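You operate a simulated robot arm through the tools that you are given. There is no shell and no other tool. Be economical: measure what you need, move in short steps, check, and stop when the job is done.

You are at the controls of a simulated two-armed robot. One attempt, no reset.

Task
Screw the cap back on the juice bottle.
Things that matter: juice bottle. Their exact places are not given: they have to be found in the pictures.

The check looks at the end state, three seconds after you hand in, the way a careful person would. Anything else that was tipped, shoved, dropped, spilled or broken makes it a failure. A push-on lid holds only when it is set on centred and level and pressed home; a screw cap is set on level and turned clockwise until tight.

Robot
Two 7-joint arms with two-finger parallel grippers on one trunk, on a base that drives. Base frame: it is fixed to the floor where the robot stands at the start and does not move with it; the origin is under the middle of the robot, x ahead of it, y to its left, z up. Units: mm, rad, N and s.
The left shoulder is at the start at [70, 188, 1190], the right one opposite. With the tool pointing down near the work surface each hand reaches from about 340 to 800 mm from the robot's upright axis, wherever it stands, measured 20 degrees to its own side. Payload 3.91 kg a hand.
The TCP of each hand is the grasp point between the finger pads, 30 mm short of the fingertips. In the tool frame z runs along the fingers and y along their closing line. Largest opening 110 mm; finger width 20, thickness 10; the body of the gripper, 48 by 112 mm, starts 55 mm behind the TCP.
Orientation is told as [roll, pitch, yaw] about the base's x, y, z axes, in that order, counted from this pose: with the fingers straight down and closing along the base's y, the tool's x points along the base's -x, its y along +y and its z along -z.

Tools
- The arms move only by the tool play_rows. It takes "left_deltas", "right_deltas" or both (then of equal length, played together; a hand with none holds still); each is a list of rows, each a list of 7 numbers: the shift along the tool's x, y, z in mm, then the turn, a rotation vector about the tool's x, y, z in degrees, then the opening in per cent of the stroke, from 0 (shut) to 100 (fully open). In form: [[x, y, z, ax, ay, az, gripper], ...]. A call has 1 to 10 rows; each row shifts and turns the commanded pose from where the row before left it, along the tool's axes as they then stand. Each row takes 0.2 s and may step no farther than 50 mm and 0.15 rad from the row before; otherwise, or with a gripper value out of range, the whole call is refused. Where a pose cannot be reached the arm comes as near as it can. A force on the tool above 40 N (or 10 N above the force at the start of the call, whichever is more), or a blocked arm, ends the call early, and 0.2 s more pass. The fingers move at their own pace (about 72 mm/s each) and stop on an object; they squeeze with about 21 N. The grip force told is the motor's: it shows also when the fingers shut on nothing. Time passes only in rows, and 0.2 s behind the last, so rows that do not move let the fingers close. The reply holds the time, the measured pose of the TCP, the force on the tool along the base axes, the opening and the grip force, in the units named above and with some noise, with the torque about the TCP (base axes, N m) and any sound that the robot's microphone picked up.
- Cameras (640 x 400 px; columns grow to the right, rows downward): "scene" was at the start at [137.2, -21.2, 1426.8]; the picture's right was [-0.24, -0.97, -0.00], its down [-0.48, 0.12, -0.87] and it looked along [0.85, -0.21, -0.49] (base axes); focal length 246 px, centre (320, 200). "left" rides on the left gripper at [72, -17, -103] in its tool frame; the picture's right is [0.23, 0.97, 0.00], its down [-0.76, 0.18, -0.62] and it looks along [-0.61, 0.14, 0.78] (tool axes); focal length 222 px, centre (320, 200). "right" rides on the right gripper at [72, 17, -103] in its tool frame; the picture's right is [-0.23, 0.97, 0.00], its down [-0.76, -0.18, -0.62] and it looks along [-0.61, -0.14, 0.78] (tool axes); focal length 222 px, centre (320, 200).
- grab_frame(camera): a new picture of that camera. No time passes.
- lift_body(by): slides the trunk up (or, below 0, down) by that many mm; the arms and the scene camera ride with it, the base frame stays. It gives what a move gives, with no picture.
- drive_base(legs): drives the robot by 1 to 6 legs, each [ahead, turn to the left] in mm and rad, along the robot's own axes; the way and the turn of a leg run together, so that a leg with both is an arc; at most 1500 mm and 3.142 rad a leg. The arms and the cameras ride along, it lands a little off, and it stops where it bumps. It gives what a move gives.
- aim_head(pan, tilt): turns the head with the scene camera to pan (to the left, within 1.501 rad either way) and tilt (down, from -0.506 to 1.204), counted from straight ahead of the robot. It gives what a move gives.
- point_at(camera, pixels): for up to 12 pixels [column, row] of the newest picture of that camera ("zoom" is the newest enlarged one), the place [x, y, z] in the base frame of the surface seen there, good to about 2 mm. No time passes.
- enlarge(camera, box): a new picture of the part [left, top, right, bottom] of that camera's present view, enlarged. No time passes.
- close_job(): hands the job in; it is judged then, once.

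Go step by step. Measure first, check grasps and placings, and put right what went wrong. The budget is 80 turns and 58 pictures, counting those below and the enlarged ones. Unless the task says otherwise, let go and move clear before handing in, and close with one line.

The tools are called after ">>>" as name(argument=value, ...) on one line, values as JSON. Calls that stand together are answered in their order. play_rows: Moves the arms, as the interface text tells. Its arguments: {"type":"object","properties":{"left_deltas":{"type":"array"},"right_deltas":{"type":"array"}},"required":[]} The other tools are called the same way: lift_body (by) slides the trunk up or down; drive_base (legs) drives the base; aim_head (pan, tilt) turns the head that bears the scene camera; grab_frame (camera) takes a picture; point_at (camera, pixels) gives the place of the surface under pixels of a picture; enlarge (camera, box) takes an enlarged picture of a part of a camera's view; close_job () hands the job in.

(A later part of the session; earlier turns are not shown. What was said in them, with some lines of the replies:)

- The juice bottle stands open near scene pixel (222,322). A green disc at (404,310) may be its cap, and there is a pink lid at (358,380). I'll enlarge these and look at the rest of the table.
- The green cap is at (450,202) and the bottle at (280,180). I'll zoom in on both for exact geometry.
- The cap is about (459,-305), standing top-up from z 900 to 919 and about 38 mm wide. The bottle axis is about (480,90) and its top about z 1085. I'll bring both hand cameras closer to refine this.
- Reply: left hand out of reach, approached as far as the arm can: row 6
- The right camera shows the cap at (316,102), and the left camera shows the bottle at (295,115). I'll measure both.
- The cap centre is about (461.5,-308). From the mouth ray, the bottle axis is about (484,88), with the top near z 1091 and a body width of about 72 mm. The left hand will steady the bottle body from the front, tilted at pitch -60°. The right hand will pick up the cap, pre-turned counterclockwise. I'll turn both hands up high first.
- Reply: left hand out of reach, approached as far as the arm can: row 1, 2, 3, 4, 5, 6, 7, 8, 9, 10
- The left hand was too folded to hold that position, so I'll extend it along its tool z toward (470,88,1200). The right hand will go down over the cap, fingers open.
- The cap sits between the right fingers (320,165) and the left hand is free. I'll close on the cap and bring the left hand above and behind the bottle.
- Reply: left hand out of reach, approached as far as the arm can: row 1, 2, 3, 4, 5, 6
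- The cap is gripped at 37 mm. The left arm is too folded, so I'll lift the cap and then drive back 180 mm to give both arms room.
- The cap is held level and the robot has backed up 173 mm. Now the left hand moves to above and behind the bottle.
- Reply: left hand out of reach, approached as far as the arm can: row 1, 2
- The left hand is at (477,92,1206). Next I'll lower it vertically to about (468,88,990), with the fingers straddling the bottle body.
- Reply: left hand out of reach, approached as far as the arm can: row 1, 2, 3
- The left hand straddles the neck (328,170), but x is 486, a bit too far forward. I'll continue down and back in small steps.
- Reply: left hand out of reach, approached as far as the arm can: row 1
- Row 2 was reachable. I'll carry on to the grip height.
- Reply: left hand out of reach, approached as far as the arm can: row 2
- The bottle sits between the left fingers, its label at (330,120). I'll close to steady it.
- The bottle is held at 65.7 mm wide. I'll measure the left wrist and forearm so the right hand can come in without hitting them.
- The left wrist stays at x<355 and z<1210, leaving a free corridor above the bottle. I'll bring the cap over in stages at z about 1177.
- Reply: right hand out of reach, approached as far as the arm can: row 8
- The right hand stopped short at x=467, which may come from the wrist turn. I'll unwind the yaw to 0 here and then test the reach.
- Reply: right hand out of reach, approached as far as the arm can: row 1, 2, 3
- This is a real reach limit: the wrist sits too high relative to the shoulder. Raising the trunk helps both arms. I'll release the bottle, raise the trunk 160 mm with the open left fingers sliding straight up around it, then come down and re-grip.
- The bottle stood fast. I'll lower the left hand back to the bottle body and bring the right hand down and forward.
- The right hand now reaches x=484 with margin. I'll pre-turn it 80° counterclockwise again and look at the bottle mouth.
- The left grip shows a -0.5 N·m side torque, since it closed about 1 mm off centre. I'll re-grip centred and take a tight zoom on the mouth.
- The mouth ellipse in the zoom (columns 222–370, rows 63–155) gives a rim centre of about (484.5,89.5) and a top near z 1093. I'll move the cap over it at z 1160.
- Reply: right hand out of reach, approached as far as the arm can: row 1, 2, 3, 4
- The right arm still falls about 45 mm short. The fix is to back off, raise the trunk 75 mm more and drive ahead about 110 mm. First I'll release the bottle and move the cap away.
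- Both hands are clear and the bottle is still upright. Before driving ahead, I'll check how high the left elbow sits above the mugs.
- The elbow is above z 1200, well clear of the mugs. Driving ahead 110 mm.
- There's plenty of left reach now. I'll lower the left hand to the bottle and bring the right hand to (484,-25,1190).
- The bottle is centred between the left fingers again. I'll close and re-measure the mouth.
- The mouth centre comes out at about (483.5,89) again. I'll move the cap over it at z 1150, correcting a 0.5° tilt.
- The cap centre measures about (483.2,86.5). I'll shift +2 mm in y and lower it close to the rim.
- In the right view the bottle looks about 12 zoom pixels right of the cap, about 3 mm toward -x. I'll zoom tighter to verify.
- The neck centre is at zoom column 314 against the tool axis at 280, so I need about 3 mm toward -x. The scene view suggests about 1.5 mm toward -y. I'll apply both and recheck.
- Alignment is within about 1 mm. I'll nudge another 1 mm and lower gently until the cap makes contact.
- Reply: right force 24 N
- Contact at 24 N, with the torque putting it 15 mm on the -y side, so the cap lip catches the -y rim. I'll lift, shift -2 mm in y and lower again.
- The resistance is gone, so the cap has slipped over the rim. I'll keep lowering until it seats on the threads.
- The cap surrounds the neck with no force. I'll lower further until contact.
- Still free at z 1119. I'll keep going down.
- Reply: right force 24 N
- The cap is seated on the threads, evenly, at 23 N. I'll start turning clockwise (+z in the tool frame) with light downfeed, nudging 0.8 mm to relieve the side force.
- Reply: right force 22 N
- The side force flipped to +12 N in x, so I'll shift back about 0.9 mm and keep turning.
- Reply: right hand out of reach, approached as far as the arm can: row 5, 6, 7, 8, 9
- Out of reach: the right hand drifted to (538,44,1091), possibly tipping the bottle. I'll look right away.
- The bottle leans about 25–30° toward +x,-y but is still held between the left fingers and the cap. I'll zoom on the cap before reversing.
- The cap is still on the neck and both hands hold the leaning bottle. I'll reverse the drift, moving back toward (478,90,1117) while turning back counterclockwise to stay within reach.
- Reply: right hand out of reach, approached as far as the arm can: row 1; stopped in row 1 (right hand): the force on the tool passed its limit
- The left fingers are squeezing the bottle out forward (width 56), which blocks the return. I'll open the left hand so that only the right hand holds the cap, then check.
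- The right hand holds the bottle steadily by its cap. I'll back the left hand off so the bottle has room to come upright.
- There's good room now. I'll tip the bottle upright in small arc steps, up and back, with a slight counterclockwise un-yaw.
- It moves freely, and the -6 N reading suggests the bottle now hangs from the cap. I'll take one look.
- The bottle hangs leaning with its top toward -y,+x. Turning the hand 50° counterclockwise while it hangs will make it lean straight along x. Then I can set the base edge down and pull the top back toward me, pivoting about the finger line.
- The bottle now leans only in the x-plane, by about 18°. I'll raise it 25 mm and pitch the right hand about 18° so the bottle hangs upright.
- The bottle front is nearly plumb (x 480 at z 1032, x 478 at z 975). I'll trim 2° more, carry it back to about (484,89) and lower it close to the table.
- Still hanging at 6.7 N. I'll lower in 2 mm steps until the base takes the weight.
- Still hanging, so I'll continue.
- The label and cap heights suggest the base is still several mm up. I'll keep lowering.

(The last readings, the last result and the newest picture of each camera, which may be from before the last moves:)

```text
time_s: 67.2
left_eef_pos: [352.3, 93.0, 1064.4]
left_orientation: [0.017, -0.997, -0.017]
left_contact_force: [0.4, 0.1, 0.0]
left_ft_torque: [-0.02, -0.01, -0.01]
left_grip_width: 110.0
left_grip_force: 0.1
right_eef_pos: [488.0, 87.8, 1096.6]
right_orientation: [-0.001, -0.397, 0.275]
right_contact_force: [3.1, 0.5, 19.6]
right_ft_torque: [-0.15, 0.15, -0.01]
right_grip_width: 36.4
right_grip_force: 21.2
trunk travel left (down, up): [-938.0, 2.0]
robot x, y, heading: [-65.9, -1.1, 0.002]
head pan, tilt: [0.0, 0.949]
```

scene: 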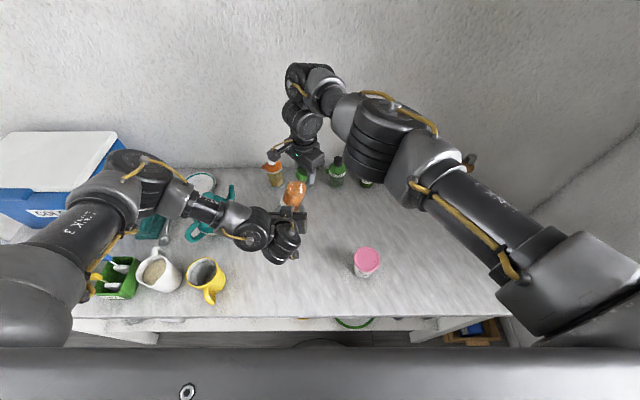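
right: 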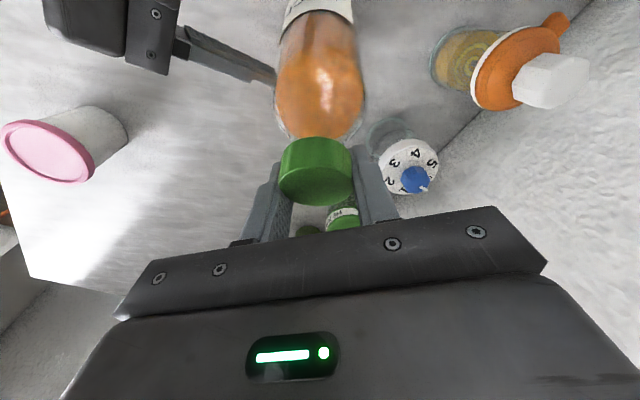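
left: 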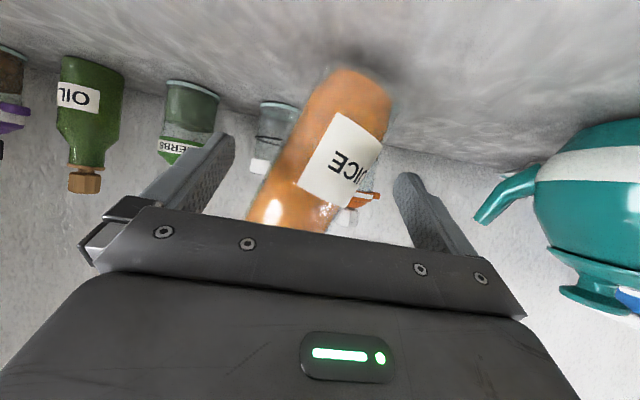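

The base has touched down (19.6 N). I'll ease up 1.5 mm, then release gently and retreat along the tool axis.

>>> play_rows(right_deltas=[[-0.57, 0, -1.39, 0, 0, 0, 0], [0, 0, 0, 0, 0, 0, 0], [0, 0, 0, 0, 0, 0, 40], [0, 0, 0, 0, 0, 0, 50], [0, 0, 0, 0, 0, 0, 70], [0, 0, 0, 0, 0, 0, 90], [0, 0, -15, 0, 0, 0, 100], [0, 0, -30, 0, 0, 0, 100], [0, 0, -30, 0, 0, 0, 100]])

>>> enlarge(camera="scene", box=[240, 150, 340, 240])

>>> point_at(camera="zoom", pixels=[[330, 150], [330, 165], [330, 190], [330, 200], [335, 230], [338, 260], [338, 290], [338, 310], [338, 325], [302, 290], [375, 290]])

```text
time_s: 69.2
left_eef_pos: [354.4, 92.9, 1063.7]
left_orientation: [0.017, -0.998, -0.015]
left_contact_force: [-0.5, 0.0, 0.4]
left_ft_torque: [0.01, -0.02, -0.01]
left_grip_width: 109.9
left_grip_force: 0.1
right_eef_pos: [460.9, 80.8, 1164.2]
right_orientation: [-0.002, -0.389, 0.274]
right_contact_force: [0.0, -0.6, -0.1]
right_ft_torque: [-0.01, 0.01, 0.03]
right_grip_width: 109.6
right_grip_force: 0.2
trunk travel left (down, up): [-938.0, 2.0]
robot x, y, heading: [-65.2, -1.9, 0.005]
head pan, tilt: [0.0, 0.949]
```

```text
4.44 times, centred on (290, 195) of scene
```

zoom: 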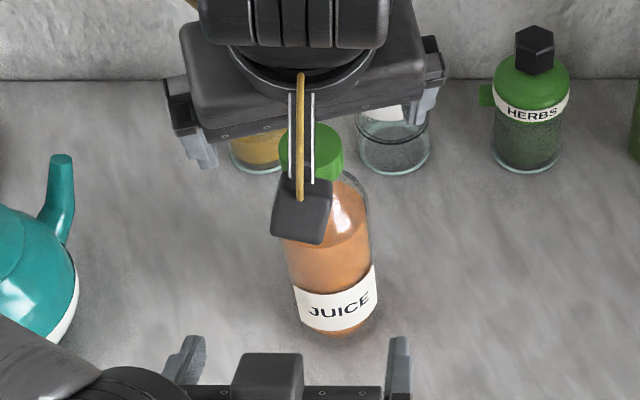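

```text
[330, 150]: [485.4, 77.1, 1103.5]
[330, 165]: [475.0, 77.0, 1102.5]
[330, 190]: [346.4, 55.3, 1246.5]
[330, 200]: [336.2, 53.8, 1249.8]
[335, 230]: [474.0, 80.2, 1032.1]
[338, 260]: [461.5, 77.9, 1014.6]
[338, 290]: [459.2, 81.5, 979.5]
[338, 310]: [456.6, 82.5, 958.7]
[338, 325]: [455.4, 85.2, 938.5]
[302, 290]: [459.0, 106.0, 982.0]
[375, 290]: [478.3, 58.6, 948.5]
```

The bottle stands upright with the cap on and the liquid level at z 1032, so nothing spilled. The cap top at z 1103 is a few mm high, so it needs tightening. I'll straighten the right hand above the bottle and bring the left back to hold the body.

>>> play_rows(left_deltas=[[0, 0, 0, 0, 0, 0, 100], [0, 0, 0, 0, 0, 0, 100], [0, 0, 0, 0, 0, 0, 100], [0, 0, 0, 0, 0, 0, 100], [0, -1.2, 34.8, 0, 0, 0, 100], [0, -1.2, 34.8, 0, 0, 0, 100], [0, -1.2, 34.8, 0, 0, 0, 100], [0, -1.2, 34.8, 0, 0, 0, 100], [0, 0, 0, 0, 0, 0, 100]], right_deltas=[[0, 0, -10, 0, 7.45, 0, 100], [0, 0, 0, 0, 7.45, 0, 100], [0, 0, 0, 0, 7.45, 0, 100], [-26, 0, 0, 0, 0, -8, 100], [0, 0, 0, 0, 0, -8, 100], [0, 0, 0, 0, 0, -8, 100], [0, 0, 0, 0, 0, -8, 100], [0, 0, 0, 0, 0, -8, 100], [0, 0, 0, 0, 0, -8, 100]])

```text
time_s: 71.2
left_eef_pos: [470.6, 88.1, 988.1]
left_orientation: [0.014, -1.001, -0.016]
left_contact_force: [0.4, -0.3, -0.1]
left_ft_torque: [-0.02, 0.0, -0.01]
left_grip_width: 109.9
left_grip_force: 0.1
right_eef_pos: [482.9, 85.8, 1174.5]
right_orientation: [-0.001, 0.004, 1.113]
right_contact_force: [-0.4, -0.3, 0.7]
right_ft_torque: [0.01, -0.01, 0.01]
right_grip_width: 109.9
right_grip_force: 0.1
trunk travel left (down, up): [-938.0, 2.0]
robot x, y, heading: [-69.7, 3.5, 0.003]
head pan, tilt: [0.0, 0.949]
```

The left hand straddles the bottle and there's no reach complaint from the right. I'll close the left on the bottle while the right tests more counterclockwise range.

>>> play_rows(left_deltas=[[0, 0, 0, 0, 0, 0, 85], [0, 0, 0, 0, 0, 0, 75], [0, 0, 0, 0, 0, 0, 68], [0, 0, 0, 0, 0, 0, 62], [0, 0, 0, 0, 0, 0, 58], [0, 0, 0, 0, 0, 0, 50], [0, 0, 0, 0, 0, 0, 50], [0, 0, 0, 0, 0, 0, 50]], right_deltas=[[0, 0, 0, 0, 0, -8, 100], [0, 0, 0, 0, 0, -8, 100], [0, 0, 0, 0, 0, -8, 100], [0, 0, 0, 0, 0, -8, 100], [0, 0, 0, 0, 0, -8, 100], [0, 0, 0, 0, 0, -8, 100], [0, 0, 0, 0, 0, -8, 100], [0, 0, 0, 0, 0, -8, 100]])

>>> grab_frame(camera="right")

>>> point_at(camera="right", pixels=[[320, 130], [320, 140], [320, 120], [305, 130], [335, 130], [320, 150], [300, 140], [340, 140], [320, 110]])

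```text
time_s: 73.0
left_eef_pos: [472.9, 87.6, 987.5]
left_orientation: [0.015, -0.998, -0.014]
left_contact_force: [0.0, 2.2, 0.1]
left_ft_torque: [0.0, -0.07, 0.08]
left_grip_width: 64.0
left_grip_force: 20.3
right_eef_pos: [483.7, 85.6, 1173.9]
right_orientation: [0.001, 0.002, 2.23]
right_contact_force: [0.0, 0.6, 0.1]
right_ft_torque: [-0.01, -0.03, -0.02]
right_grip_width: 109.8
right_grip_force: 0.1
trunk travel left (down, up): [-938.0, 2.0]
robot x, y, heading: [-65.9, 1.2, -0.0]
head pan, tilt: [0.0, 0.949]
```

```text
3 pictures are left
```

right: 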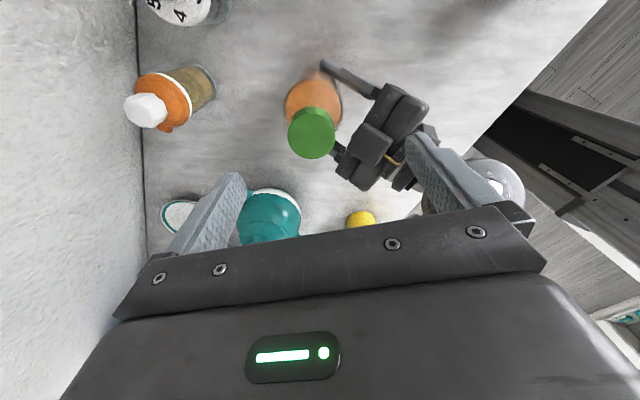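

```text
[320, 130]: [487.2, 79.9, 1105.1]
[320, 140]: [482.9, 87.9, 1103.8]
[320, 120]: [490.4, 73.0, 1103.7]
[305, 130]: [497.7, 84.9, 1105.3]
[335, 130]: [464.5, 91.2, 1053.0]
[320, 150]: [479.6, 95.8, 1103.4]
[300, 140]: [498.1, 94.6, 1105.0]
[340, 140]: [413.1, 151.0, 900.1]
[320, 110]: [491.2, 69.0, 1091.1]
```

Yaw 2.23 is reachable, giving 112° of stroke. The cap top is level at z≈1104, centred near (490.7,86.6), so I'll shift (+6.5,+1), go down to z 1119 and close.

>>> play_rows(right_deltas=[[3.2, -5.7, 0, 0, 0, 0, 100], [0, 0, 20, 0, 0, 0, 100], [0, 0, 20, 0, 0, 0, 100], [0, 0, 15, 0, 0, 0, 100], [0, 0, 0, 0, 0, 0, 60], [0, 0, 0, 0, 0, 0, 40], [0, 0, 0, 0, 0, 0, 20], [0, 0, 0, 0, 0, 0, 0], [0, 0, 0, 0, 0, 0, 0]])

```text
time_s: 75.0
left_eef_pos: [471.4, 87.4, 987.9]
left_orientation: [0.017, -0.996, -0.015]
left_contact_force: [0.6, -0.1, -0.3]
left_ft_torque: [-0.07, -0.06, 0.04]
left_grip_width: 63.8
left_grip_force: 21.1
right_eef_pos: [489.9, 88.1, 1118.3]
right_orientation: [-0.002, 0.001, 2.229]
right_contact_force: [0.5, 0.5, -0.7]
right_ft_torque: [0.07, -0.06, 0.0]
right_grip_width: 37.5
right_grip_force: 21.0
trunk travel left (down, up): [-938.0, 2.0]
robot x, y, heading: [-69.0, 2.5, 0.004]
head pan, tilt: [0.0, 0.949]
```

The cap is gripped with almost no side force. Turning clockwise 80° with a small downfeed.

>>> play_rows(right_deltas=[[0, 0, 0.5, 0, 0, 8, 0], [0, 0, 0.2, 0, 0, 8, 0], [0, 0, 0.1, 0, 0, 8, 0], [0, 0, 0.1, 0, 0, 8, 0], [0, 0, 0.1, 0, 0, 8, 0], [0, 0, 0.1, 0, 0, 8, 0], [0, 0, 0.1, 0, 0, 8, 0], [0, 0, 0.1, 0, 0, 8, 0], [0, 0, 0.1, 0, 0, 8, 0], [0, 0, 0.1, 0, 0, 8, 0]])

```text
time_s: 77.2
left_eef_pos: [471.4, 88.3, 988.3]
left_orientation: [0.016, -0.999, -0.017]
left_contact_force: [1.7, 1.7, 0.4]
left_ft_torque: [-0.47, 0.39, -0.02]
left_grip_width: 63.8
left_grip_force: 21.1
right_eef_pos: [489.5, 87.4, 1117.5]
right_orientation: [-0.002, 0.003, 0.83]
right_contact_force: [-4.0, -2.0, -0.8]
right_ft_torque: [-0.02, 0.2, 0.02]
right_grip_width: 37.7
right_grip_force: 21.2
trunk travel left (down, up): [-938.0, 2.0]
robot x, y, heading: [-70.4, -1.3, 0.004]
head pan, tilt: [0.0, 0.949]
```

The turn is smooth and the cap draws down by itself. I'll finish the stroke, open slightly and start back.

>>> play_rows(right_deltas=[[0, 0, 0.1, 0, 0, 8, 0], [0, 0, 0.1, 0, 0, 8, 0], [0, 0, 0.1, 0, 0, 8, 0], [0, 0, 0.1, 0, 0, 8, 0], [0, 0, 0, 0, 0, 0, 60], [0, 0, 0, 0, 0, 0, 60], [0, 0, 0, 0, 0, -8.5, 60], [0, 0, 0, 0, 0, -8.5, 60], [0, 0, 0, 0, 0, -8.5, 60], [0, 0, 0, 0, 0, -8.5, 60]])

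>>> play_rows(right_deltas=[[0, 0, 0, 0, 0, -8.5, 60], [0, 0, 0, 0, 0, -8.5, 60], [0, 0, 0, 0, 0, -8.5, 60], [0, 0, 0, 0, 0, -8.5, 60], [0, 0, 0, 0, 0, -8.5, 60], [0, 0, 0, 0, 0, -8.5, 60], [0, 0, 0, 0, 0, -8.5, 60], [0, 0, 0, 0, 0, -8.5, 60], [0, 0, 0, 0, 0, -8.5, 60], [0, 0, 0, 0, 0, 0, 20]])

```text
time_s: 79.4
left_eef_pos: [471.7, 87.8, 987.1]
left_orientation: [0.015, -0.999, -0.015]
left_contact_force: [1.8, 1.0, -0.5]
left_ft_torque: [-0.04, -0.3, 0.1]
left_grip_width: 63.8
left_grip_force: 20.6
right_eef_pos: [490.7, 86.5, 1116.0]
right_orientation: [-0.003, -0.001, 0.869]
right_contact_force: [0.5, -0.1, 0.2]
right_ft_torque: [0.02, 0.01, 0.01]
right_grip_width: 65.9
right_grip_force: 0.0
trunk travel left (down, up): [-938.0, 2.0]
robot x, y, heading: [-66.7, 1.0, 0.0]
head pan, tilt: [0.0, 0.949]
```

```text
time_s: 81.6
left_eef_pos: [471.6, 87.4, 986.9]
left_orientation: [0.017, -0.997, -0.016]
left_contact_force: [-0.2, -0.3, 3.0]
left_ft_torque: [-0.01, -0.41, 0.04]
left_grip_width: 63.7
left_grip_force: 20.9
right_eef_pos: [489.8, 86.6, 1117.6]
right_orientation: [0.001, 0.003, 2.205]
right_contact_force: [3.1, 1.4, -1.6]
right_ft_torque: [0.03, -0.07, 0.04]
right_grip_width: 36.7
right_grip_force: 21.4
trunk travel left (down, up): [-938.0, 2.0]
robot x, y, heading: [-68.5, 1.9, 0.002]
head pan, tilt: [0.0, 0.949]
```

Re-gripped at yaw 2.2. Second clockwise stroke.

>>> play_rows(right_deltas=[[0, 0, 0, 0, 0, 0, 0], [0, 0, 0.2, 0, 0, 8.5, 0], [0, 0, 0.1, 0, 0, 8.5, 0], [0, 0, 0.1, 0, 0, 8.5, 0], [0, 0, 0.1, 0, 0, 8.5, 0], [0, 0, 0.1, 0, 0, 8.5, 0], [0, 0, 0.1, 0, 0, 8.5, 0], [0, 0, 0.1, 0, 0, 8.5, 0], [0, 0, 0.1, 0, 0, 8.5, 0], [0, 0, 0.1, 0, 0, 8.5, 0]])

```text
time_s: 83.8
left_eef_pos: [471.9, 87.9, 988.0]
left_orientation: [0.017, -1.0, -0.015]
left_contact_force: [5.8, 0.4, 0.4]
left_ft_torque: [-0.4, 0.5, 0.01]
left_grip_width: 63.9
left_grip_force: 20.8
right_eef_pos: [488.8, 86.5, 1115.5]
right_orientation: [-0.002, 0.002, 0.865]
right_contact_force: [-6.5, -1.5, 0.4]
right_ft_torque: [-0.04, 0.24, -0.01]
right_grip_width: 36.1
right_grip_force: 21.5
trunk travel left (down, up): [-938.0, 2.0]
robot x, y, heading: [-64.3, -1.3, 0.002]
head pan, tilt: [0.0, 0.949]
```

>>> play_rows(right_deltas=[[0, 0, 0.1, 0, 0, 8.5, 0], [0, 0, 0.1, 0, 0, 8.5, 0], [0, 0, 0.1, 0, 0, 8.5, 0], [0, 0, 0.1, 0, 0, 8.5, 0], [0, 0, 0, 0, 0, 0, 60], [0, 0, 0, 0, 0, 0, 60], [0, 0, 0, 0, 0, -8.5, 60], [0, 0, 0, 0, 0, -8.5, 60], [0, 0, 0, 0, 0, -8.5, 60], [0, 0, 0, 0, 0, -8.5, 60]])

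>>> play_rows(right_deltas=[[0, 0, 0, 0, 0, -8.5, 60], [0, 0, 0, 0, 0, -8.5, 60], [0, 0, 0, 0, 0, -8.5, 60], [0, 0, 0, 0, 0, -8.5, 60], [0, 0, 0, 0, 0, -8.5, 60], [0, 0, 0, 0, 0, -8.5, 60], [0, 0, 0, 0, 0, -8.5, 60], [0, 0, 0, 0, 0, -8.5, 60], [0, 0, 0, 0, 0, -8.5, 60], [0, 0, 0, 0, 0, 0, 20]])

>>> play_rows(right_deltas=[[0, 0, 0, 0, 0, 0, 0], [0, 0, 0.2, 0, 0, 8.5, 0], [0, 0, 0.1, 0, 0, 8.5, 0], [0, 0, 0.1, 0, 0, 8.5, 0], [0, 0, 0.1, 0, 0, 8.5, 0], [0, 0, 0.1, 0, 0, 8.5, 0], [0, 0, 0.1, 0, 0, 8.5, 0], [0, 0, 0.1, 0, 0, 8.5, 0], [0, 0, 0.1, 0, 0, 8.5, 0], [0, 0, 0.1, 0, 0, 8.5, 0]])

```text
time_s: 86.0
left_eef_pos: [470.8, 87.3, 986.5]
left_orientation: [0.015, -0.998, -0.016]
left_contact_force: [0.7, 1.2, 1.1]
left_ft_torque: [-0.24, -0.05, 0.02]
left_grip_width: 63.9
left_grip_force: 20.9
right_eef_pos: [490.5, 86.9, 1115.0]
right_orientation: [-0.002, 0.0, 0.868]
right_contact_force: [0.5, -0.8, 0.8]
right_ft_torque: [0.05, 0.02, 0.02]
right_grip_width: 66.4
right_grip_force: 0.1
trunk travel left (down, up): [-938.0, 2.0]
robot x, y, heading: [-69.4, -0.4, 0.002]
head pan, tilt: [0.0, 0.949]
```

```text
time_s: 88.2
left_eef_pos: [471.0, 86.7, 988.9]
left_orientation: [0.014, -0.995, -0.015]
left_contact_force: [-1.6, -1.2, 0.9]
left_ft_torque: [-0.11, -0.26, -0.05]
left_grip_width: 63.7
left_grip_force: 20.5
right_eef_pos: [489.7, 88.0, 1114.9]
right_orientation: [0.001, 0.003, 2.205]
right_contact_force: [2.2, 1.3, 0.8]
right_ft_torque: [0.06, -0.05, 0.01]
right_grip_width: 37.6
right_grip_force: 20.9
trunk travel left (down, up): [-938.0, 2.0]
robot x, y, heading: [-65.7, -1.6, -0.001]
head pan, tilt: [0.0, 0.949]
```

```text
time_s: 90.4
left_eef_pos: [471.0, 87.7, 987.1]
left_orientation: [0.018, -0.998, -0.015]
left_contact_force: [-4.1, -1.1, 1.8]
left_ft_torque: [-0.45, -0.37, -0.26]
left_grip_width: 63.8
left_grip_force: 20.9
right_eef_pos: [488.7, 86.1, 1114.5]
right_orientation: [-0.003, 0.001, 0.863]
right_contact_force: [5.6, -0.3, 1.2]
right_ft_torque: [0.0, -0.08, 0.27]
right_grip_width: 37.2
right_grip_force: 21.6
trunk travel left (down, up): [-938.0, 2.0]
robot x, y, heading: [-62.9, -2.4, -0.003]
head pan, tilt: [0.0, 0.949]
```

A resisting torque has appeared (right +0.27, left -0.26 N·m about z), so the cap is tightening. I'll continue the stroke and measure while still gripping.

>>> play_rows(right_deltas=[[0, 0, 0.1, 0, 0, 8.5, 0], [0, 0, 0.1, 0, 0, 8.5, 0], [0, 0, 0, 0, 0, 8.5, 0], [0, 0, 0, 0, 0, 8.5, 0], [0, 0, 0, 0, 0, 0, 0]])

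>>> enlarge(camera="scene", box=[240, 150, 340, 240])

```text
time_s: 91.6
left_eef_pos: [471.3, 86.4, 987.2]
left_orientation: [0.017, -0.997, -0.016]
left_contact_force: [-1.8, -1.6, -0.6]
left_ft_torque: [-0.31, 0.27, -0.28]
left_grip_width: 63.8
left_grip_force: 21.4
right_eef_pos: [490.4, 87.5, 1114.6]
right_orientation: [-0.002, 0.002, 0.27]
right_contact_force: [0.0, -0.5, 1.1]
right_ft_torque: [0.02, 0.09, 0.28]
right_grip_width: 37.7
right_grip_force: 21.3
trunk travel left (down, up): [-938.0, 2.0]
robot x, y, heading: [-65.3, -0.2, -0.003]
head pan, tilt: [0.0, 0.949]
```

```text
4.44 times, centred on (290, 195) of scene
```

zoom: 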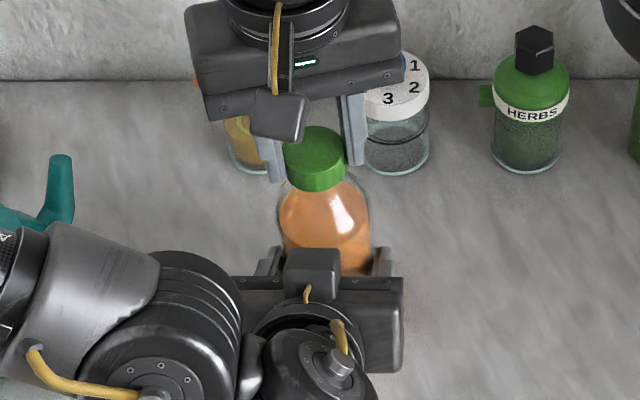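

The torque is steady at 0.28 N·m, so the fingers are likely slipping on a tight cap. I'll check the cap top height and do one more confirming stroke.

>>> point_at(camera="zoom", pixels=[[315, 135], [315, 145], [315, 155], [300, 147], [330, 147], [315, 185]])

>>> play_rows(right_deltas=[[0, 0, 0, 0, 0, 0, 60], [0, 0, 0, 0, 0, 0, 60], [0, 0, 0, 0, 0, -8.5, 60], [0, 0, 0, 0, 0, -8.5, 60], [0, 0, 0, 0, 0, -8.5, 60], [0, 0, 0, 0, 0, -8.5, 60], [0, 0, 0, 0, 0, -8.5, 60], [0, 0, 0, 0, 0, -8.5, 20], [0, 0, 0, 0, 0, 0, 0], [0, 0, 0, 0, 0, 0, 0]])

>>> play_rows(right_deltas=[[0, 0, 0, 0, 0, 0, 0], [0, 0, 0, 0, 0, 6, 0], [0, 0, 0, 0, 0, 6, 0], [0, 0, 0, 0, 0, 0, 0]])

```text
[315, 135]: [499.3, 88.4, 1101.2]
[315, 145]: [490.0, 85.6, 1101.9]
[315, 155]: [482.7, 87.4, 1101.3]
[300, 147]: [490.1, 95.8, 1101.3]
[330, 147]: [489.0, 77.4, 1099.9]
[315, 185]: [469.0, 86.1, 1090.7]
```

```text
time_s: 93.8
left_eef_pos: [470.9, 87.0, 988.1]
left_orientation: [0.015, -0.997, -0.015]
left_contact_force: [0.9, -2.1, -0.8]
left_ft_torque: [-0.07, 0.45, -0.07]
left_grip_width: 64.0
left_grip_force: 20.9
right_eef_pos: [489.3, 87.3, 1114.3]
right_orientation: [-0.002, 0.002, 1.164]
right_contact_force: [-1.2, 0.5, 0.7]
right_ft_torque: [0.04, 0.09, -0.01]
right_grip_width: 37.7
right_grip_force: 21.4
trunk travel left (down, up): [-938.0, 2.0]
robot x, y, heading: [-68.0, -2.4, 0.0]
head pan, tilt: [0.0, 0.949]
```

```text
time_s: 94.8
left_eef_pos: [471.2, 86.8, 988.2]
left_orientation: [0.015, -0.999, -0.016]
left_contact_force: [-2.4, -0.3, 0.2]
left_ft_torque: [-0.09, -0.01, -0.3]
left_grip_width: 63.7
left_grip_force: 20.5
right_eef_pos: [489.7, 87.5, 1115.0]
right_orientation: [-0.003, 0.0, 0.953]
right_contact_force: [1.0, 0.8, -1.0]
right_ft_torque: [-0.01, 0.03, 0.26]
right_grip_width: 37.6
right_grip_force: 21.1
trunk travel left (down, up): [-938.0, 2.0]
robot x, y, heading: [-65.8, 0.5, -0.002]
head pan, tilt: [0.0, 0.949]
```

Resistance comes at once (0.26 N·m within 12°) and the cap top is level at z≈1101, down from 1104, so the cap is tight. I'll release the right hand and lift, then open the left and back off.

>>> play_rows(right_deltas=[[0, 0, 0, 0, 0, 0, 60], [0, 0, 0, 0, 0, 0, 80], [0, 0, 0, 0, 0, 0, 80], [0, 0, -25, 0, 0, 0, 80], [0, 0, -35, 0, 0, 0, 80], [0, 0, -35, 0, 0, 0, 80]])

>>> play_rows(left_deltas=[[0, 0, 0, 0, 0, 0, 65], [0, 0, 0, 0, 0, 0, 80], [0, 0, 0, 0, 0, 0, 100], [0, 0, 0, 0, 0, 0, 100], [0, 0, -15, 0, 0, 0, 100], [0, 0, -30, 0, 0, 0, 100], [0, 0, -30, 0, 0, 0, 100], [0, 0, -30, 0, 0, 0, 100], [0, 0, -25, 0, 0, 0, 100]])

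>>> grab_frame(camera="scene")

>>> point_at(camera="scene", pixels=[[288, 183], [290, 185], [294, 205], [295, 215], [295, 222]])

```text
time_s: 96.2
left_eef_pos: [471.0, 88.5, 988.1]
left_orientation: [0.015, -0.998, -0.016]
left_contact_force: [-0.6, 0.7, -0.5]
left_ft_torque: [-0.12, 0.22, -0.03]
left_grip_width: 63.9
left_grip_force: 20.9
right_eef_pos: [487.0, 86.3, 1208.9]
right_orientation: [-0.003, 0.002, 0.952]
right_contact_force: [-1.4, 0.5, 1.0]
right_ft_torque: [0.0, -0.02, -0.03]
right_grip_width: 87.9
right_grip_force: 0.0
trunk travel left (down, up): [-938.0, 2.0]
robot x, y, heading: [-67.0, 1.9, 0.004]
head pan, tilt: [0.0, 0.949]
```

```text
time_s: 98.2
left_eef_pos: [359.6, 89.6, 1060.7]
left_orientation: [0.015, -0.998, -0.014]
left_contact_force: [0.0, -0.8, -0.7]
left_ft_torque: [0.01, -0.03, 0.01]
left_grip_width: 110.0
left_grip_force: 0.1
right_eef_pos: [485.9, 88.4, 1210.2]
right_orientation: [-0.004, -0.001, 0.955]
right_contact_force: [-0.9, -0.8, 0.4]
right_ft_torque: [0.02, 0.03, 0.03]
right_grip_width: 87.8
right_grip_force: 0.1
trunk travel left (down, up): [-938.0, 2.0]
robot x, y, heading: [-68.6, 0.6, -0.002]
head pan, tilt: [0.0, 0.949]
```

```text
1 pictures are left
```

scene: 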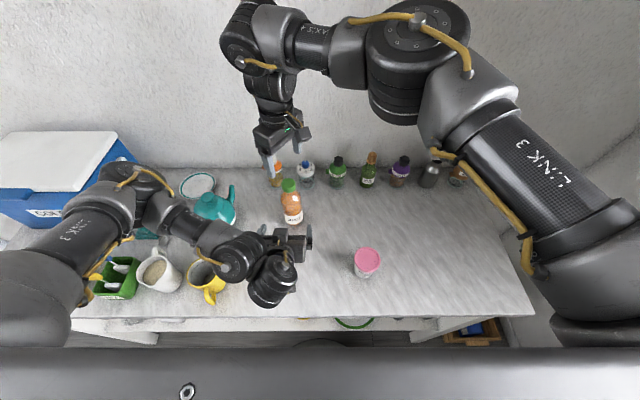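

```text
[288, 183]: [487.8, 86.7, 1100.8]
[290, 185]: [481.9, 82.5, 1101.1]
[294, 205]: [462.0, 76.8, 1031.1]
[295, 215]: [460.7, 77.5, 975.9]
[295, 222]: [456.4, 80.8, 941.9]
```

The capped bottle stands upright at (290,200) in the scene view, the other items are where they were, and both hands are clear. Handing in.

>>> close_job()

```text
The job is handed in.
```

The green cap is screwed tight and level on the juice bottle. The bottle tipped about 30° partway through but was set back upright, with nothing seen spilled and nothing else seen moved.
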